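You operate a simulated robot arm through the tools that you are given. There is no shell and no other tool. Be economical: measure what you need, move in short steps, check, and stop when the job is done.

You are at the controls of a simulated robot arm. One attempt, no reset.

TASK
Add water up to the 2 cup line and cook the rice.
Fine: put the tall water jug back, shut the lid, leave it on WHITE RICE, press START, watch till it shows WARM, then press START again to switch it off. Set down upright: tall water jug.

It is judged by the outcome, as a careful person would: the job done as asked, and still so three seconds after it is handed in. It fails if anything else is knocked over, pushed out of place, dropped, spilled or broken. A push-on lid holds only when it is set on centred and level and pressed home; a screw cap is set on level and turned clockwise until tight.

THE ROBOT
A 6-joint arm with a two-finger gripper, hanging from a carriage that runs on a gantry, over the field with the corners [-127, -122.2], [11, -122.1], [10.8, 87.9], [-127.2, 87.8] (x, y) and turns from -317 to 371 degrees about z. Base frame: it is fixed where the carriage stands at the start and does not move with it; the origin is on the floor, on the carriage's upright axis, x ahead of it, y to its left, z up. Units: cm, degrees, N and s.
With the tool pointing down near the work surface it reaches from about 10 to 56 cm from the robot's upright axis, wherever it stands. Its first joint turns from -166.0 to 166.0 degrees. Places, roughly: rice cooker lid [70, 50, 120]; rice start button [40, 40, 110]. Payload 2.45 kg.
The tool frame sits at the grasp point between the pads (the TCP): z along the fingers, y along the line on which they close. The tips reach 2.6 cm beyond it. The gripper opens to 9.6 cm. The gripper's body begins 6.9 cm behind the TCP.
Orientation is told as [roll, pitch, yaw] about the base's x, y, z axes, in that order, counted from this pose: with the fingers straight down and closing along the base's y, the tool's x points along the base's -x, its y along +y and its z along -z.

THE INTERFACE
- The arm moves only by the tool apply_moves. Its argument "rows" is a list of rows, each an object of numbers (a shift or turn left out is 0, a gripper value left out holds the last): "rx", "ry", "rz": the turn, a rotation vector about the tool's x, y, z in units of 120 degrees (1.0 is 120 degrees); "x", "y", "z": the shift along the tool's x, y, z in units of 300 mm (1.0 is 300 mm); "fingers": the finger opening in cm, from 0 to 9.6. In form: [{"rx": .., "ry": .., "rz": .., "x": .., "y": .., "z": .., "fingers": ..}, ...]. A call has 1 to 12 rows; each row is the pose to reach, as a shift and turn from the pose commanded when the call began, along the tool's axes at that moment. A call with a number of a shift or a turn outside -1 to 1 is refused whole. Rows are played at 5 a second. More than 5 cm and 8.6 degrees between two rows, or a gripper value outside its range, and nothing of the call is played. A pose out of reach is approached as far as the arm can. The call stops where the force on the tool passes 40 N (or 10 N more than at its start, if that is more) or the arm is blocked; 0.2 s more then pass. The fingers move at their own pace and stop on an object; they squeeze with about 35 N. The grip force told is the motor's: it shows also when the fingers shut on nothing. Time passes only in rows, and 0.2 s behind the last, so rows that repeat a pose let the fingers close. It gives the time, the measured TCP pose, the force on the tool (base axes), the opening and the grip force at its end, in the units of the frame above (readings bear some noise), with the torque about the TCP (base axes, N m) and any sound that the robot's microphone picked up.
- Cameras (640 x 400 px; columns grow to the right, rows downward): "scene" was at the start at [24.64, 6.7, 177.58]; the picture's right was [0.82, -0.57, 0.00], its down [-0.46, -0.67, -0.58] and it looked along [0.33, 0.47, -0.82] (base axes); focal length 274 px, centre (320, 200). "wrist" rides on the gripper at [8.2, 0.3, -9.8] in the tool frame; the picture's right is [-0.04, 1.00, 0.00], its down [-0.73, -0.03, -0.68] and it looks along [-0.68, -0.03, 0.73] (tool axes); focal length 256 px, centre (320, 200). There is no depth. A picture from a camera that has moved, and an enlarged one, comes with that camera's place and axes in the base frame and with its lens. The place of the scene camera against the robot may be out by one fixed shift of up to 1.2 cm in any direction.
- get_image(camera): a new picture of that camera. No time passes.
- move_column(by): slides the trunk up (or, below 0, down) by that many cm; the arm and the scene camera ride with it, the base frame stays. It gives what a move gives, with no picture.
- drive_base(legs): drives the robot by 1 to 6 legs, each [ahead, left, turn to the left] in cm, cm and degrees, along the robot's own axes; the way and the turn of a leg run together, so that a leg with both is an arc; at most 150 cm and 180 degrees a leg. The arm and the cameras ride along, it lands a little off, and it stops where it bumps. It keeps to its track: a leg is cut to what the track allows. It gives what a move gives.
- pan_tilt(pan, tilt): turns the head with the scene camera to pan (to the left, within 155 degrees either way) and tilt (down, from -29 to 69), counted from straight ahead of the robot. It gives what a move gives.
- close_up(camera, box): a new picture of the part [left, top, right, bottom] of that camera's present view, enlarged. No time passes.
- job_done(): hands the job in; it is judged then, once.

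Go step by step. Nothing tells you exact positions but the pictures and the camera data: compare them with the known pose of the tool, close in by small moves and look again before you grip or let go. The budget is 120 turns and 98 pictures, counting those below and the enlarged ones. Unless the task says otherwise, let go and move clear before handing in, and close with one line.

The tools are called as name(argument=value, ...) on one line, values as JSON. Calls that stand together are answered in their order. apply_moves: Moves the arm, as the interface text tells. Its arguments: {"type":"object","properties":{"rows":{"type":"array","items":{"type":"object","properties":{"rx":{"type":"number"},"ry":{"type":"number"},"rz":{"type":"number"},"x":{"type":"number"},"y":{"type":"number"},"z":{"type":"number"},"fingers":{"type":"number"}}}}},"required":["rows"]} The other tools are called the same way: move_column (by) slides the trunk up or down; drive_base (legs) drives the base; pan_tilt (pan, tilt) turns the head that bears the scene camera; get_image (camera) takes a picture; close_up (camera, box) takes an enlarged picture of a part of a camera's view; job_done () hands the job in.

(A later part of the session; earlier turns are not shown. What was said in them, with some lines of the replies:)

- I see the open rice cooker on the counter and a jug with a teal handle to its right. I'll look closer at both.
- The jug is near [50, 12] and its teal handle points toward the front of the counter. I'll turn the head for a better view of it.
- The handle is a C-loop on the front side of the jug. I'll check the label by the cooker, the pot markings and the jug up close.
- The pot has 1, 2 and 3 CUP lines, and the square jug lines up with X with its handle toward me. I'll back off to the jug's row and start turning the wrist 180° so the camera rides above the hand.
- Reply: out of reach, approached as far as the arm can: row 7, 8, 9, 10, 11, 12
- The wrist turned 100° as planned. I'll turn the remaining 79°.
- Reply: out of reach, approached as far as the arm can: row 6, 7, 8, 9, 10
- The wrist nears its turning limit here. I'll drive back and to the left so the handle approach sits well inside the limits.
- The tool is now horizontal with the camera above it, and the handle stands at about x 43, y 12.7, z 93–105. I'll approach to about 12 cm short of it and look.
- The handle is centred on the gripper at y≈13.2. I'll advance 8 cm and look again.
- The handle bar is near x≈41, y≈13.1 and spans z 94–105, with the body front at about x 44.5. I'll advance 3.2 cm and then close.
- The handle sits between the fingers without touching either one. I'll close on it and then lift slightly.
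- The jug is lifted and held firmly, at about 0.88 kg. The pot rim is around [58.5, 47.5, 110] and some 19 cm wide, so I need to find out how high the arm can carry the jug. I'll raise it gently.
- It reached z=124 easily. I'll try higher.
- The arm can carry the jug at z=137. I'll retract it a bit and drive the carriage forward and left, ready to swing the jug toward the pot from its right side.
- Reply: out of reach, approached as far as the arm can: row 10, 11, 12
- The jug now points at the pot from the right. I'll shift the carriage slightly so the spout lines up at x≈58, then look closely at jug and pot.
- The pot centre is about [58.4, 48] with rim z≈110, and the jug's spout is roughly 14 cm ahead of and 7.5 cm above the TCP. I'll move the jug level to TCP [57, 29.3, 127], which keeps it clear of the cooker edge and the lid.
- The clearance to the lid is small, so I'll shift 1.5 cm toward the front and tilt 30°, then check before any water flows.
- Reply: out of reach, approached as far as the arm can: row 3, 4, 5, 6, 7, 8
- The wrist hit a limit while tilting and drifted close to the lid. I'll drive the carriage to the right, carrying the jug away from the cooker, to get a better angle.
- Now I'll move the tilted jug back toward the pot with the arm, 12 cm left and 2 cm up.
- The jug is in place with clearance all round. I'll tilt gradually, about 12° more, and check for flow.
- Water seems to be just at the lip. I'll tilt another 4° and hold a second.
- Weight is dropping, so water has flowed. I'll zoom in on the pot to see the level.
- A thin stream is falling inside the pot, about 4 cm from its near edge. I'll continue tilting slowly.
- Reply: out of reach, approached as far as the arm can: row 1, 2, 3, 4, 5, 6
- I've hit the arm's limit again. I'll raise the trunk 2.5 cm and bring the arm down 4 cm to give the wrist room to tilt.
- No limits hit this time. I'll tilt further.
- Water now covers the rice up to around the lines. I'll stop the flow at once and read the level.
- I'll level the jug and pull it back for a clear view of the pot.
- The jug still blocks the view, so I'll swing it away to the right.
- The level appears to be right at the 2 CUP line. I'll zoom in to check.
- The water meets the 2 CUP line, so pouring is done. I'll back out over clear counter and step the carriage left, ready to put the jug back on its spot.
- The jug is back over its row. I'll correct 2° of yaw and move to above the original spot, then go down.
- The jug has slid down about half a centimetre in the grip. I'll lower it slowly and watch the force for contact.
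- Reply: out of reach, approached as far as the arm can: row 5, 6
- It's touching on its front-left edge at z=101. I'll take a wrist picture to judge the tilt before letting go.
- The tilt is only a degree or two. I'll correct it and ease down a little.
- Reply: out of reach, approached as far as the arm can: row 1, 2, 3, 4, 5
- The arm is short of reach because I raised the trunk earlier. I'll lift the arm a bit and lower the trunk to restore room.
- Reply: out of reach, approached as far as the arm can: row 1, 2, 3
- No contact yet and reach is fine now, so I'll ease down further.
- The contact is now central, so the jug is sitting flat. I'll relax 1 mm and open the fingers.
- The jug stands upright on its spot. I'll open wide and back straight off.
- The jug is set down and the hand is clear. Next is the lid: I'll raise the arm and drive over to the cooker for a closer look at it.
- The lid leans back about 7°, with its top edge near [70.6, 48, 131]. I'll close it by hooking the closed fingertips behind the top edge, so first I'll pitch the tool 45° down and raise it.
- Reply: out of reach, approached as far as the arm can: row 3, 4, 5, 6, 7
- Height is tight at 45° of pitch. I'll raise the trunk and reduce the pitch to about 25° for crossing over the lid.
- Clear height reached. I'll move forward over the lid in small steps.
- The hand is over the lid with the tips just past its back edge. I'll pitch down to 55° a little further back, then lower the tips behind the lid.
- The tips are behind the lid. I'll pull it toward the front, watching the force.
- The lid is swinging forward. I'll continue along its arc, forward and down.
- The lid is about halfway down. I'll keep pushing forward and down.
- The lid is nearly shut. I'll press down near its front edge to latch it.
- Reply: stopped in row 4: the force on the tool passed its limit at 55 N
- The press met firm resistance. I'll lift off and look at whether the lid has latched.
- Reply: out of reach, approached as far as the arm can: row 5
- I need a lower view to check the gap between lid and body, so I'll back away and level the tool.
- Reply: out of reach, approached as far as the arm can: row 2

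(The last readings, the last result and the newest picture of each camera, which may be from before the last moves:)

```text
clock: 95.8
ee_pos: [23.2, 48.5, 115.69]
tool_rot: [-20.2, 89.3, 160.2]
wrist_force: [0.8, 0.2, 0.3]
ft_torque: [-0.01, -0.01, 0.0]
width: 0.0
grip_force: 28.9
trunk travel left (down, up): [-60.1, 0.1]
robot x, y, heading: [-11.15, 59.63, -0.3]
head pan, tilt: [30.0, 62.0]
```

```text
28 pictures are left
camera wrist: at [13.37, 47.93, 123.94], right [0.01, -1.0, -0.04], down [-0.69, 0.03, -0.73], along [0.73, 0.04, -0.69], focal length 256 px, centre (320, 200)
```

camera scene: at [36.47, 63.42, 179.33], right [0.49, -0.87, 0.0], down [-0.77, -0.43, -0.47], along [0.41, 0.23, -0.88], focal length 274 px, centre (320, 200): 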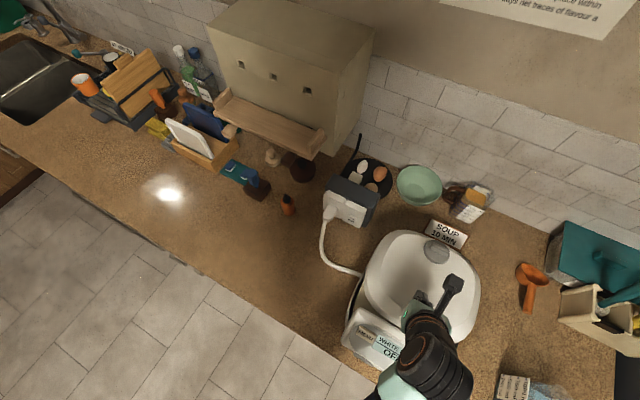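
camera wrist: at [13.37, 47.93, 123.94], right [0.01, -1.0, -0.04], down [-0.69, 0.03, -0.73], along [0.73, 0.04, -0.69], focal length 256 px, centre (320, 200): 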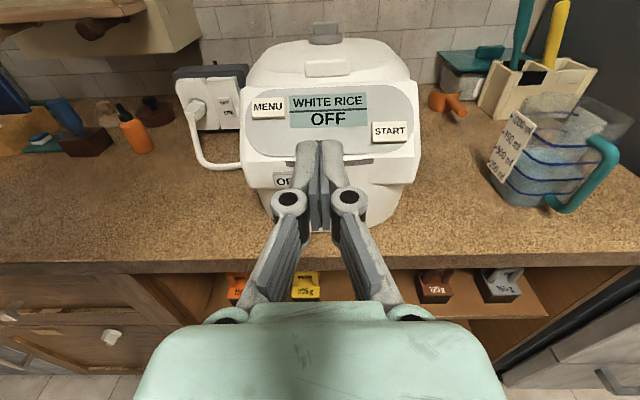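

close_up(camera="wrist", box=[220, 20, 440, 200])

close_up(camera="scene", box=[320, 80, 620, 300])

```text
2.22 times, centred on (330, 110) of wrist
camera zoom: at [13.37, 47.93, 123.94], right [0.01, -1.0, -0.04], down [-0.69, 0.03, -0.73], along [0.73, 0.04, -0.69], focal length 569 px, centre (298, 400)
```

zoom: 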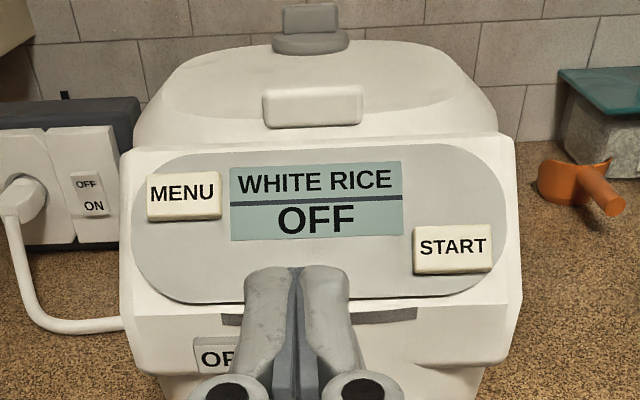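

```text
1.82 times, centred on (470, 190) of scene
camera zoom: at [14.49, 63.65, 179.33], right [0.49, -0.87, 0.0], down [-0.77, -0.44, -0.47], along [0.41, 0.23, -0.88], focal length 499 px, centre (47, 218)
```

zoom: 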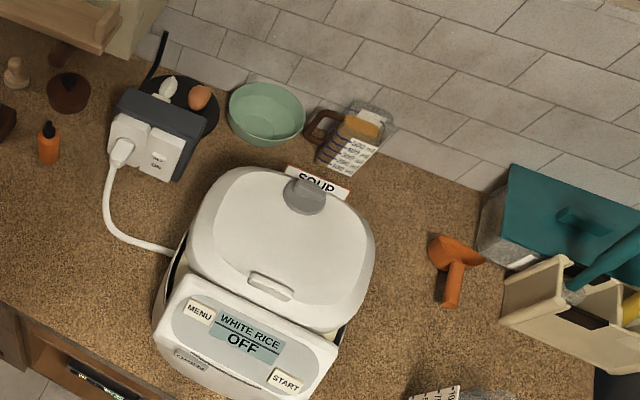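

I can't tell from here whether it latched, and no click was heard. I'll press again right on the front tab, near [49.5, 48.5, 114], with a steeper tool.

apply_moves(rows=[{"x": 0.12, "ry": -0.05}, {"x": 0.24, "ry": -0.1}, {"x": 0.36, "ry": -0.15}, {"x": 0.38, "ry": -0.22}, {"x": 0.38, "ry": -0.29}, {"x": 0.38, "ry": -0.36}, {"x": 0.38, "ry": -0.43}, {"x": 0.38, "ry": -0.5}])

drive_base(legs=[[21, 0, 0]])

```text
clock: 97.7
ee_pos: [24.04, 48.66, 124.31]
tool_rot: [-0.3, 29.4, -179.6]
wrist_force: [-1.1, -0.7, -0.3]
ft_torque: [0.02, -0.02, 0.01]
width: 0.0
grip_force: 29.1
out of reach, approached as far as the arm can: row 8
trunk travel left (down, up): [-60.1, 0.1]
robot x, y, heading: [-11.75, 59.53, -0.2]
head pan, tilt: [30.0, 62.0]
```

```text
clock: 99.3
ee_pos: [45.0, 48.39, 124.26]
tool_rot: [-0.4, 29.5, -179.7]
wrist_force: [-0.3, -0.4, -0.1]
ft_torque: [0.0, -0.04, 0.01]
width: 0.01
grip_force: 28.3
trunk travel left (down, up): [-60.1, 0.1]
robot x, y, heading: [9.75, 59.58, -0.5]
head pan, tilt: [30.0, 62.0]
```

apply_moves(rows=[{"z": 0.07, "x": 0.05}, {"z": 0.14, "x": 0.08}, {"z": 0.2, "x": 0.06}, {"z": 0.247, "x": 0.033}, {"z": 0.262, "x": 0.025}, {"z": 0.276, "x": 0.017}, {"z": 0.29, "x": 0.008}, {"z": 0.305, "x": 0.0}, {"z": 0.319, "x": -0.008}, {"z": 0.334, "x": -0.016}, {"z": 0.35, "x": -0.024}, {"z": 0.365, "x": -0.032}])

get_image(camera="wrist")

```text
clock: 101.0
ee_pos: [49.54, 48.47, 117.11]
tool_rot: [-0.1, 30.2, -179.7]
wrist_force: [-7.0, 1.1, 15.3]
ft_torque: [0.04, 0.18, -0.04]
width: 0.6
grip_force: 28.6
trunk travel left (down, up): [-60.1, 0.1]
robot x, y, heading: [9.2, 59.63, -0.6]
head pan, tilt: [30.0, 62.0]
stopped in row 8: the force on the tool passed its limit at 50 N (the readings are from after the stop); the commanded pose is now the measured one
```

```text
25 pictures are left
camera wrist: at [51.54, 48.02, 129.73], right [-0.03, -1.0, -0.02], down [-0.98, 0.02, 0.22], along [-0.22, 0.03, -0.98], focal length 256 px, centre (320, 200)
```

wrist: 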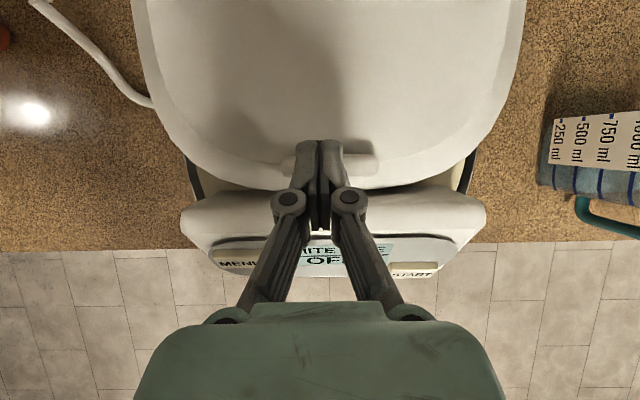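

The tab is solid under 50 N, so the lid looks home. I'll retreat and line up on START, near [41.5, 40.8, 108.4]; the display will tell if the lid isn't shut.

apply_moves(rows=[{"z": -0.08}, {"z": -0.16}, {"z": -0.2}])

drive_base(legs=[[-12, -7.7, 0]])

apply_moves(rows=[{"ry": 0.05}, {"ry": 0.1}, {"ry": 0.12}, {"ry": 0.12}])

get_image(camera="wrist")

```text
clock: 101.8
ee_pos: [46.57, 48.26, 122.21]
tool_rot: [-0.3, 29.9, -179.8]
wrist_force: [-0.1, 0.5, -0.2]
ft_torque: [0.02, -0.04, 0.04]
width: 0.0
grip_force: 28.4
trunk travel left (down, up): [-60.1, 0.1]
robot x, y, heading: [8.99, 59.67, -0.7]
head pan, tilt: [30.0, 62.0]
```

```text
clock: 103.2
ee_pos: [34.36, 40.97, 122.24]
tool_rot: [-0.2, 30.0, -179.8]
wrist_force: [0.1, 0.0, -1.1]
ft_torque: [0.0, -0.01, 0.0]
width: 0.04
grip_force: 28.5
trunk travel left (down, up): [-60.1, 0.1]
robot x, y, heading: [-2.68, 51.81, -0.6]
head pan, tilt: [30.0, 62.0]
```

```text
clock: 104.2
ee_pos: [34.41, 40.88, 122.37]
tool_rot: [-0.2, 44.4, -179.9]
wrist_force: [-0.4, 0.5, -0.3]
ft_torque: [-0.02, 0.02, -0.02]
width: 0.0
grip_force: 29.2
trunk travel left (down, up): [-60.1, 0.1]
robot x, y, heading: [-2.71, 52.42, -0.5]
head pan, tilt: [30.0, 62.0]
```

```text
24 pictures are left
camera wrist: at [33.24, 40.44, 135.02], right [-0.02, -1.0, -0.03], down [-1.0, 0.02, -0.03], along [0.03, 0.03, -1.0], focal length 256 px, centre (320, 200)
```

wrist: 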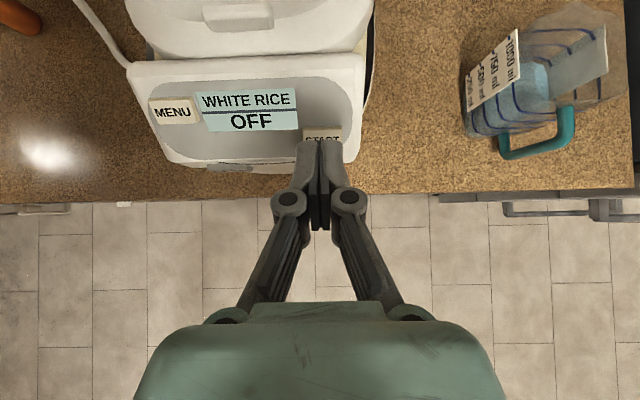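

START lies straight ahead of the fingertips. I'll approach along the panel's normal, stop just short and look.

apply_moves(rows=[{"z": 0.06, "x": -0.05}, {"z": 0.12, "x": -0.1}, {"z": 0.2, "x": -0.15}, {"z": 0.28, "x": -0.168}, {"z": 0.34, "x": -0.168}, {"z": 0.34, "x": -0.168}])

close_up(camera="wrist", box=[220, 50, 420, 250])

```text
clock: 105.6
ee_pos: [37.76, 41.0, 111.5]
tool_rot: [-0.3, 44.4, -179.7]
wrist_force: [0.0, 0.4, -0.4]
ft_torque: [-0.02, -0.02, -0.02]
width: 0.0
grip_force: 28.7
trunk travel left (down, up): [-60.1, 0.1]
robot x, y, heading: [-2.88, 52.12, -0.4]
head pan, tilt: [30.0, 62.0]
```

```text
2.00 times, centred on (320, 150) of wrist
camera zoom: at [36.63, 40.57, 124.23], right [-0.02, -1.0, -0.03], down [-1.0, 0.02, -0.03], along [0.03, 0.03, -1.0], focal length 512 px, centre (320, 300)
```

zoom: 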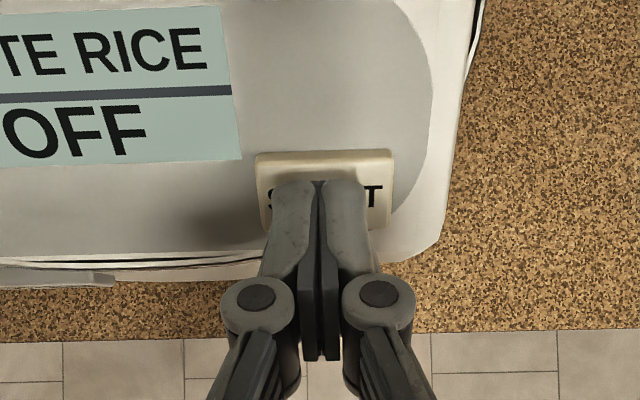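

The fingertips are over START. I'll press gently along the tool axis.

apply_moves(rows=[{"z": 0.02}, {"z": 0.035}, {"z": 0.045}, {"z": 0.055}, {"z": 0.065}])

close_up(camera="wrist", box=[140, 50, 420, 250])

```text
clock: 107.0
ee_pos: [39.14, 40.95, 110.18]
tool_rot: [0.0, 44.5, -179.7]
wrist_force: [-19.1, 0.6, 18.1]
ft_torque: [0.0, 0.25, 0.0]
width: 0.63
grip_force: 28.8
trunk travel left (down, up): [-60.1, 0.1]
robot x, y, heading: [-2.92, 52.46, -0.7]
head pan, tilt: [30.0, 62.0]
heard: click
stopped in row 5: the force on the tool passed its limit at 41 N (the readings are from after the stop); the commanded pose is now the measured one
```

```text
2.00 times, centred on (280, 150) of wrist
camera zoom: at [37.9, 40.48, 122.92], right [-0.02, -1.0, -0.03], down [-1.0, 0.03, -0.03], along [0.03, 0.03, -1.0], focal length 512 px, centre (400, 300)
```

zoom: 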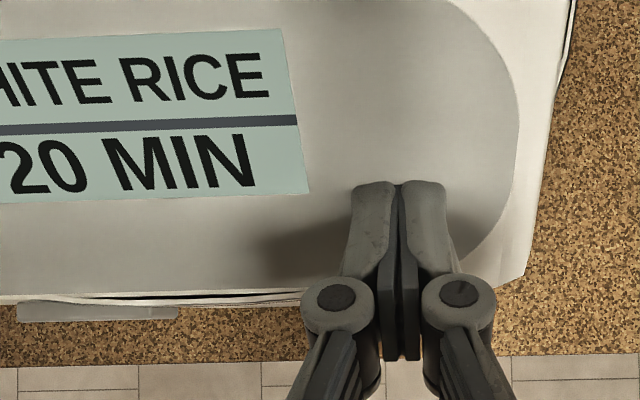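

It clicked and now shows 20 MIN, so cooking has started. I'll back off a few centimetres and wait.

apply_moves(rows=[{"z": -0.05}, {"z": -0.1}, {"z": -0.1}, {"z": -0.1}, {"z": -0.1}, {"z": -0.1}, {"z": -0.1}, {"z": -0.1}, {"z": -0.1}, {"z": -0.1}, {"z": -0.1}, {"z": -0.1}])

get_image(camera="wrist")

```text
clock: 109.5
ee_pos: [37.18, 41.05, 112.24]
tool_rot: [0.0, 44.5, -179.7]
wrist_force: [-0.9, -0.2, -0.8]
ft_torque: [-0.01, 0.02, -0.01]
width: 0.0
grip_force: 28.4
trunk travel left (down, up): [-60.1, 0.1]
robot x, y, heading: [-3.06, 52.14, -0.5]
head pan, tilt: [30.0, 62.0]
```

```text
21 pictures are left
camera wrist: at [35.94, 40.47, 125.01], right [-0.02, -1.0, -0.03], down [-1.0, 0.02, -0.03], along [0.03, 0.03, -1.0], focal length 256 px, centre (320, 200)
```

wrist: 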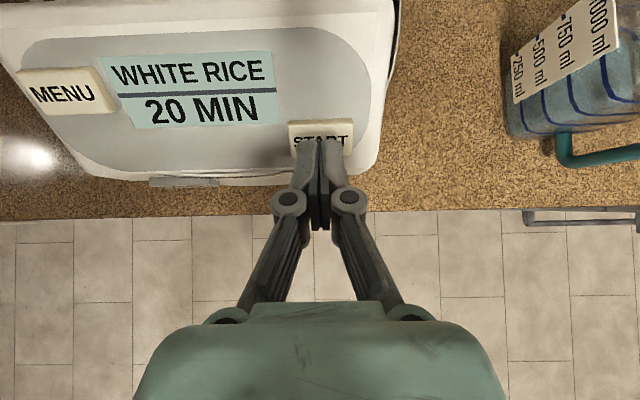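

Still 20 MIN. I'll let some time pass and check again.

apply_moves(rows=[{}, {}, {}, {}, {}, {}, {}, {}, {}, {}, {}, {}])

apply_moves(rows=[{}, {}, {}, {}, {}, {}, {}, {}, {}, {}, {}, {}])

apply_moves(rows=[{}, {}, {}, {}, {}, {}, {}, {}, {}, {}, {}, {}])

apply_moves(rows=[{}, {}, {}, {}, {}, {}, {}, {}, {}, {}, {}, {}])

get_image(camera="wrist")

```text
clock: 112.2
ee_pos: [37.17, 40.91, 112.29]
tool_rot: [-0.1, 44.5, -179.8]
wrist_force: [0.4, 1.3, 0.9]
ft_torque: [0.01, -0.01, 0.01]
width: 0.01
grip_force: 28.5
trunk travel left (down, up): [-60.1, 0.1]
robot x, y, heading: [-3.13, 51.97, -0.6]
head pan, tilt: [30.0, 62.0]
```

```text
clock: 114.8
ee_pos: [37.15, 40.91, 112.32]
tool_rot: [0.0, 44.5, -179.9]
wrist_force: [-0.9, -0.3, -0.1]
ft_torque: [-0.01, 0.01, 0.01]
width: 0.0
grip_force: 28.1
trunk travel left (down, up): [-60.1, 0.1]
robot x, y, heading: [-2.92, 52.03, -0.5]
head pan, tilt: [30.0, 62.0]
```

```text
clock: 117.3
ee_pos: [37.03, 41.03, 112.35]
tool_rot: [-0.1, 44.5, -179.7]
wrist_force: [0.7, -0.2, 0.5]
ft_torque: [0.0, 0.02, -0.04]
width: 0.01
grip_force: 28.6
trunk travel left (down, up): [-60.1, 0.1]
robot x, y, heading: [-2.78, 52.14, -0.5]
head pan, tilt: [30.0, 62.0]
```

```text
clock: 120.0
ee_pos: [37.06, 40.85, 112.34]
tool_rot: [-0.2, 44.5, -179.8]
wrist_force: [0.0, -1.4, -0.6]
ft_torque: [-0.03, 0.0, 0.0]
width: 0.0
grip_force: 28.4
trunk travel left (down, up): [-60.1, 0.1]
robot x, y, heading: [-3.21, 52.27, -0.3]
head pan, tilt: [30.0, 62.0]
```

```text
20 pictures are left
camera wrist: at [35.94, 40.47, 125.01], right [-0.02, -1.0, -0.03], down [-1.0, 0.02, -0.03], along [0.03, 0.03, -1.0], focal length 256 px, centre (320, 200)
```

wrist: 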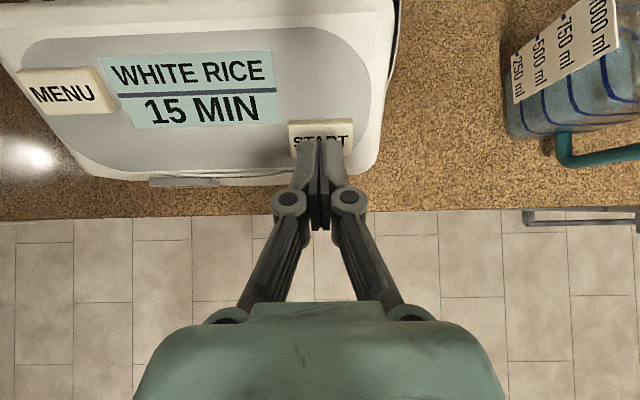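

It's counting down, at 15 MIN now (about 2.6 s per minute). I'll wait on.

apply_moves(rows=[{}, {}, {}, {}, {}, {}, {}, {}, {}, {}, {}, {}])

apply_moves(rows=[{}, {}, {}, {}, {}, {}, {}, {}, {}, {}, {}, {}])

apply_moves(rows=[{}, {}, {}, {}, {}, {}, {}, {}, {}, {}, {}, {}])

apply_moves(rows=[{}, {}, {}, {}, {}, {}, {}, {}, {}, {}, {}, {}])

apply_moves(rows=[{}, {}, {}, {}, {}, {}, {}, {}, {}, {}, {}, {}])

apply_moves(rows=[{}, {}, {}, {}, {}, {}, {}, {}, {}, {}, {}, {}])

apply_moves(rows=[{}, {}, {}, {}, {}, {}, {}, {}, {}, {}, {}, {}])

apply_moves(rows=[{}, {}, {}, {}, {}, {}, {}, {}, {}, {}, {}, {}])

apply_moves(rows=[{}, {}, {}, {}, {}, {}, {}, {}, {}, {}, {}, {}])

apply_moves(rows=[{}, {}, {}, {}, {}, {}, {}, {}, {}, {}, {}, {}])

apply_moves(rows=[{}, {}, {}, {}, {}, {}, {}, {}, {}, {}, {}, {}])

apply_moves(rows=[{}, {}, {}, {}, {}, {}, {}, {}, {}, {}, {}, {}])

get_image(camera="wrist")

```text
clock: 122.5
ee_pos: [37.21, 40.9, 112.3]
tool_rot: [-0.2, 44.4, -179.7]
wrist_force: [0.4, 0.0, -0.9]
ft_torque: [0.02, 0.0, 0.05]
width: 0.0
grip_force: 28.9
trunk travel left (down, up): [-60.1, 0.1]
robot x, y, heading: [-2.98, 52.14, -0.4]
head pan, tilt: [30.0, 62.0]
```

```text
clock: 125.2
ee_pos: [37.08, 40.91, 112.34]
tool_rot: [0.0, 44.5, -179.7]
wrist_force: [0.0, 0.1, -0.7]
ft_torque: [0.01, -0.03, 0.0]
width: 0.0
grip_force: 28.5
trunk travel left (down, up): [-60.1, 0.1]
robot x, y, heading: [-3.19, 52.35, -0.4]
head pan, tilt: [30.0, 62.0]
```

```text
clock: 127.8
ee_pos: [37.15, 41.03, 112.27]
tool_rot: [-0.2, 44.6, -179.9]
wrist_force: [-0.7, -0.2, 0.3]
ft_torque: [0.01, 0.01, -0.01]
width: 0.02
grip_force: 28.4
trunk travel left (down, up): [-60.1, 0.1]
robot x, y, heading: [-2.77, 52.45, -0.2]
head pan, tilt: [30.0, 62.0]
```

```text
clock: 130.3
ee_pos: [37.05, 40.91, 112.33]
tool_rot: [0.0, 44.5, -179.9]
wrist_force: [-0.2, -1.3, 0.2]
ft_torque: [0.03, 0.01, 0.0]
width: 0.0
grip_force: 27.9
trunk travel left (down, up): [-60.1, 0.1]
robot x, y, heading: [-3.05, 51.68, -0.3]
head pan, tilt: [30.0, 62.0]
```

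```text
clock: 132.9
ee_pos: [37.1, 40.88, 112.21]
tool_rot: [-0.1, 44.4, -179.8]
wrist_force: [-0.4, 0.0, -1.0]
ft_torque: [0.0, -0.03, 0.02]
width: 0.02
grip_force: 28.7
trunk travel left (down, up): [-60.1, 0.1]
robot x, y, heading: [-2.75, 51.7, -0.6]
head pan, tilt: [30.0, 62.0]
```

```text
clock: 135.6
ee_pos: [37.14, 41.08, 112.34]
tool_rot: [-0.2, 44.4, -179.8]
wrist_force: [0.1, 0.0, 0.3]
ft_torque: [0.01, -0.01, -0.03]
width: 0.0
grip_force: 28.4
trunk travel left (down, up): [-60.1, 0.1]
robot x, y, heading: [-2.8, 52.24, -0.6]
head pan, tilt: [30.0, 62.0]
```

```text
clock: 138.2
ee_pos: [37.16, 40.88, 112.3]
tool_rot: [0.0, 44.4, -179.8]
wrist_force: [-0.2, 0.2, -0.3]
ft_torque: [-0.01, 0.02, -0.01]
width: 0.02
grip_force: 28.5
trunk travel left (down, up): [-60.1, 0.1]
robot x, y, heading: [-3.1, 52.37, -0.6]
head pan, tilt: [30.0, 62.0]
```

```text
clock: 140.8
ee_pos: [37.14, 40.94, 112.36]
tool_rot: [-0.1, 44.5, -179.8]
wrist_force: [0.1, -1.1, 0.3]
ft_torque: [-0.01, 0.01, -0.01]
width: 0.0
grip_force: 28.7
trunk travel left (down, up): [-60.1, 0.1]
robot x, y, heading: [-2.87, 52.06, -0.6]
head pan, tilt: [30.0, 62.0]
```

```text
clock: 143.3
ee_pos: [37.23, 40.95, 112.27]
tool_rot: [-0.1, 44.5, -179.8]
wrist_force: [0.1, 0.0, -0.3]
ft_torque: [-0.04, -0.03, 0.0]
width: 0.0
grip_force: 29.2
trunk travel left (down, up): [-60.1, 0.1]
robot x, y, heading: [-2.86, 52.22, -0.1]
head pan, tilt: [30.0, 62.0]
```

```text
clock: 145.9
ee_pos: [37.11, 40.82, 112.31]
tool_rot: [-0.2, 44.5, -179.8]
wrist_force: [-0.4, 0.2, 0.3]
ft_torque: [-0.01, 0.01, 0.01]
width: 0.0
grip_force: 28.3
trunk travel left (down, up): [-60.1, 0.1]
robot x, y, heading: [-2.58, 52.69, -0.6]
head pan, tilt: [30.0, 62.0]
```

```text
clock: 148.6
ee_pos: [37.06, 40.85, 112.19]
tool_rot: [-0.1, 44.5, -179.8]
wrist_force: [0.2, 0.2, -0.1]
ft_torque: [0.0, 0.0, -0.01]
width: 0.02
grip_force: 28.8
trunk travel left (down, up): [-60.1, 0.1]
robot x, y, heading: [-3.15, 52.3, -0.6]
head pan, tilt: [30.0, 62.0]
```

```text
clock: 151.2
ee_pos: [37.11, 40.92, 112.23]
tool_rot: [0.0, 44.4, -179.8]
wrist_force: [0.9, 0.6, 0.1]
ft_torque: [0.02, -0.04, 0.05]
width: 0.0
grip_force: 28.0
trunk travel left (down, up): [-60.1, 0.1]
robot x, y, heading: [-2.81, 52.23, -0.4]
head pan, tilt: [30.0, 62.0]
```

```text
19 pictures are left
camera wrist: at [35.94, 40.47, 125.01], right [-0.02, -1.0, -0.03], down [-1.0, 0.02, -0.03], along [0.03, 0.03, -1.0], focal length 256 px, centre (320, 200)
```

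wrist: 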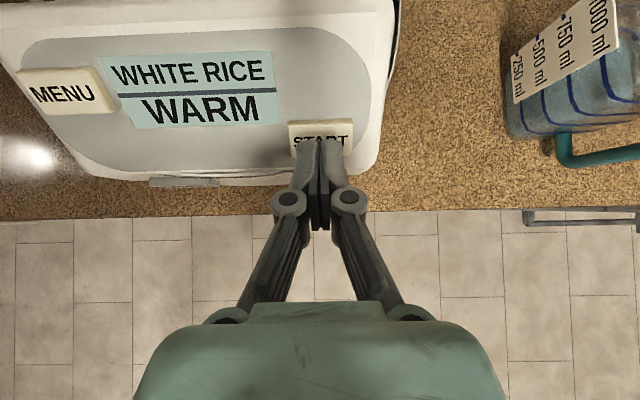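

It shows WARM. I'll press START once more to switch it off.

apply_moves(rows=[{"z": 0.04}, {"z": 0.07}, {"z": 0.085}, {"z": 0.095}, {"z": 0.102}])

apply_moves(rows=[{"z": -0.08}, {"z": -0.2}, {"z": -0.33}, {"z": -0.45}])

get_image(camera="wrist")

```text
clock: 152.5
ee_pos: [39.1, 40.88, 110.13]
tool_rot: [0.0, 44.6, -179.8]
wrist_force: [-18.4, 1.3, 18.6]
ft_torque: [0.03, 0.26, 0.02]
width: 0.59
grip_force: 28.4
trunk travel left (down, up): [-60.1, 0.1]
robot x, y, heading: [-2.89, 52.02, -0.8]
head pan, tilt: [30.0, 62.0]
heard: click
stopped in row 5: the force on the tool passed its limit at 41 N (the readings are from after the stop); the commanded pose is now the measured one
```

```text
clock: 153.5
ee_pos: [29.79, 40.88, 119.72]
tool_rot: [0.0, 44.7, -179.8]
wrist_force: [0.5, 0.3, 0.1]
ft_torque: [0.03, 0.04, 0.01]
width: 0.0
grip_force: 28.5
trunk travel left (down, up): [-60.1, 0.1]
robot x, y, heading: [-3.01, 51.94, -0.6]
head pan, tilt: [30.0, 62.0]
```

```text
18 pictures are left
camera wrist: at [28.51, 40.45, 132.45], right [-0.02, -1.0, -0.03], down [-1.0, 0.03, -0.03], along [0.03, 0.03, -1.0], focal length 256 px, centre (320, 200)
```

wrist: 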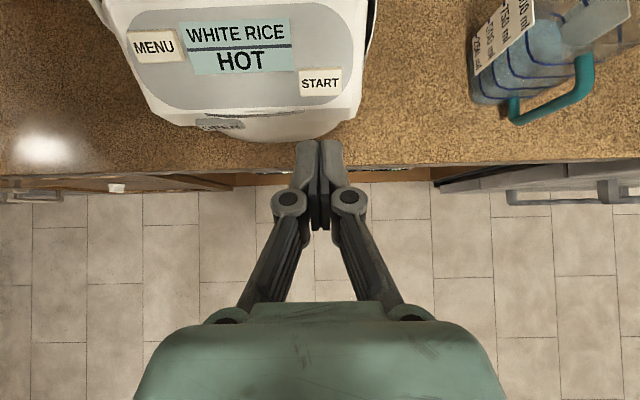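

The display now reads HOT, which I take to be switched off but still hot. I'll wait briefly and check the whole scene.

apply_moves(rows=[{}, {}, {}, {}, {}, {}, {}, {}, {}, {}, {}, {}])

apply_moves(rows=[{}, {}, {}, {}, {}, {}, {}, {}, {}, {}, {}, {}])

apply_moves(rows=[{}, {}, {}, {}, {}, {}, {}, {}, {}, {}, {}, {}])

get_image(camera="scene")

get_image(camera="wrist")

```text
clock: 156.1
ee_pos: [29.76, 40.8, 119.65]
tool_rot: [0.1, 44.6, -179.7]
wrist_force: [0.0, -0.1, 0.9]
ft_torque: [0.02, 0.01, -0.05]
width: 0.02
grip_force: 28.7
trunk travel left (down, up): [-60.1, 0.1]
robot x, y, heading: [-2.9, 52.09, -0.6]
head pan, tilt: [30.0, 62.0]
```

```text
clock: 158.7
ee_pos: [29.78, 40.87, 119.65]
tool_rot: [0.1, 44.7, -179.7]
wrist_force: [-0.3, 0.4, 0.2]
ft_torque: [-0.01, -0.01, 0.0]
width: 0.0
grip_force: 28.5
trunk travel left (down, up): [-60.1, 0.1]
robot x, y, heading: [-2.88, 52.22, -0.7]
head pan, tilt: [30.0, 62.0]
```

```text
clock: 161.3
ee_pos: [29.72, 40.73, 119.69]
tool_rot: [0.0, 44.7, -179.8]
wrist_force: [0.0, -0.8, 0.6]
ft_torque: [-0.04, 0.01, -0.01]
width: 0.01
grip_force: 28.7
trunk travel left (down, up): [-60.1, 0.1]
robot x, y, heading: [-3.08, 51.99, -0.5]
head pan, tilt: [30.0, 62.0]
```

```text
17 pictures are left
camera scene: at [23.32, 55.93, 179.33], right [0.49, -0.87, 0.0], down [-0.77, -0.43, -0.47], along [0.41, 0.23, -0.88], focal length 274 px, centre (320, 200)
```

scene: 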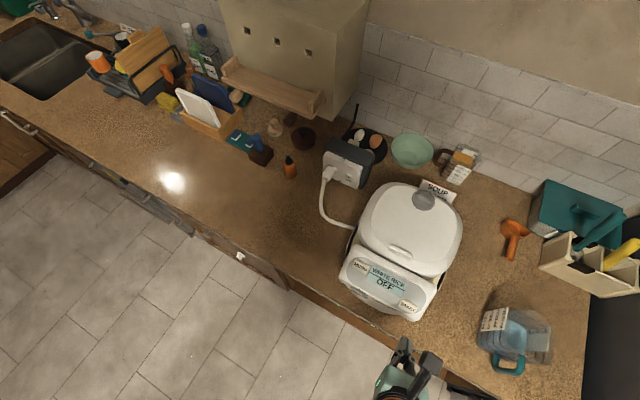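

```text
16 pictures are left
camera wrist: at [28.54, 40.44, 132.45], right [-0.02, -1.0, -0.03], down [-1.0, 0.03, -0.03], along [0.03, 0.03, -1.0], focal length 256 px, centre (320, 200)
```

wrist: 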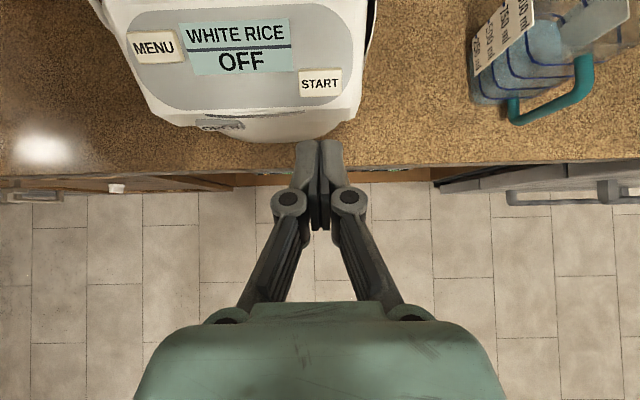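

The display shows WHITE RICE / OFF, the lid is shut, the jug stands upright at its place, and nothing else has been disturbed. I'm handing in.

job_done()

```text
The job is handed in.
```

The rice is cooked on WHITE RICE with water at the 2 cup line, the cooker went to WARM and is now switched off with its lid shut, and the tall water jug is back upright in its place; I heard no click when shutting the lid, but it held firm under about 50 N.
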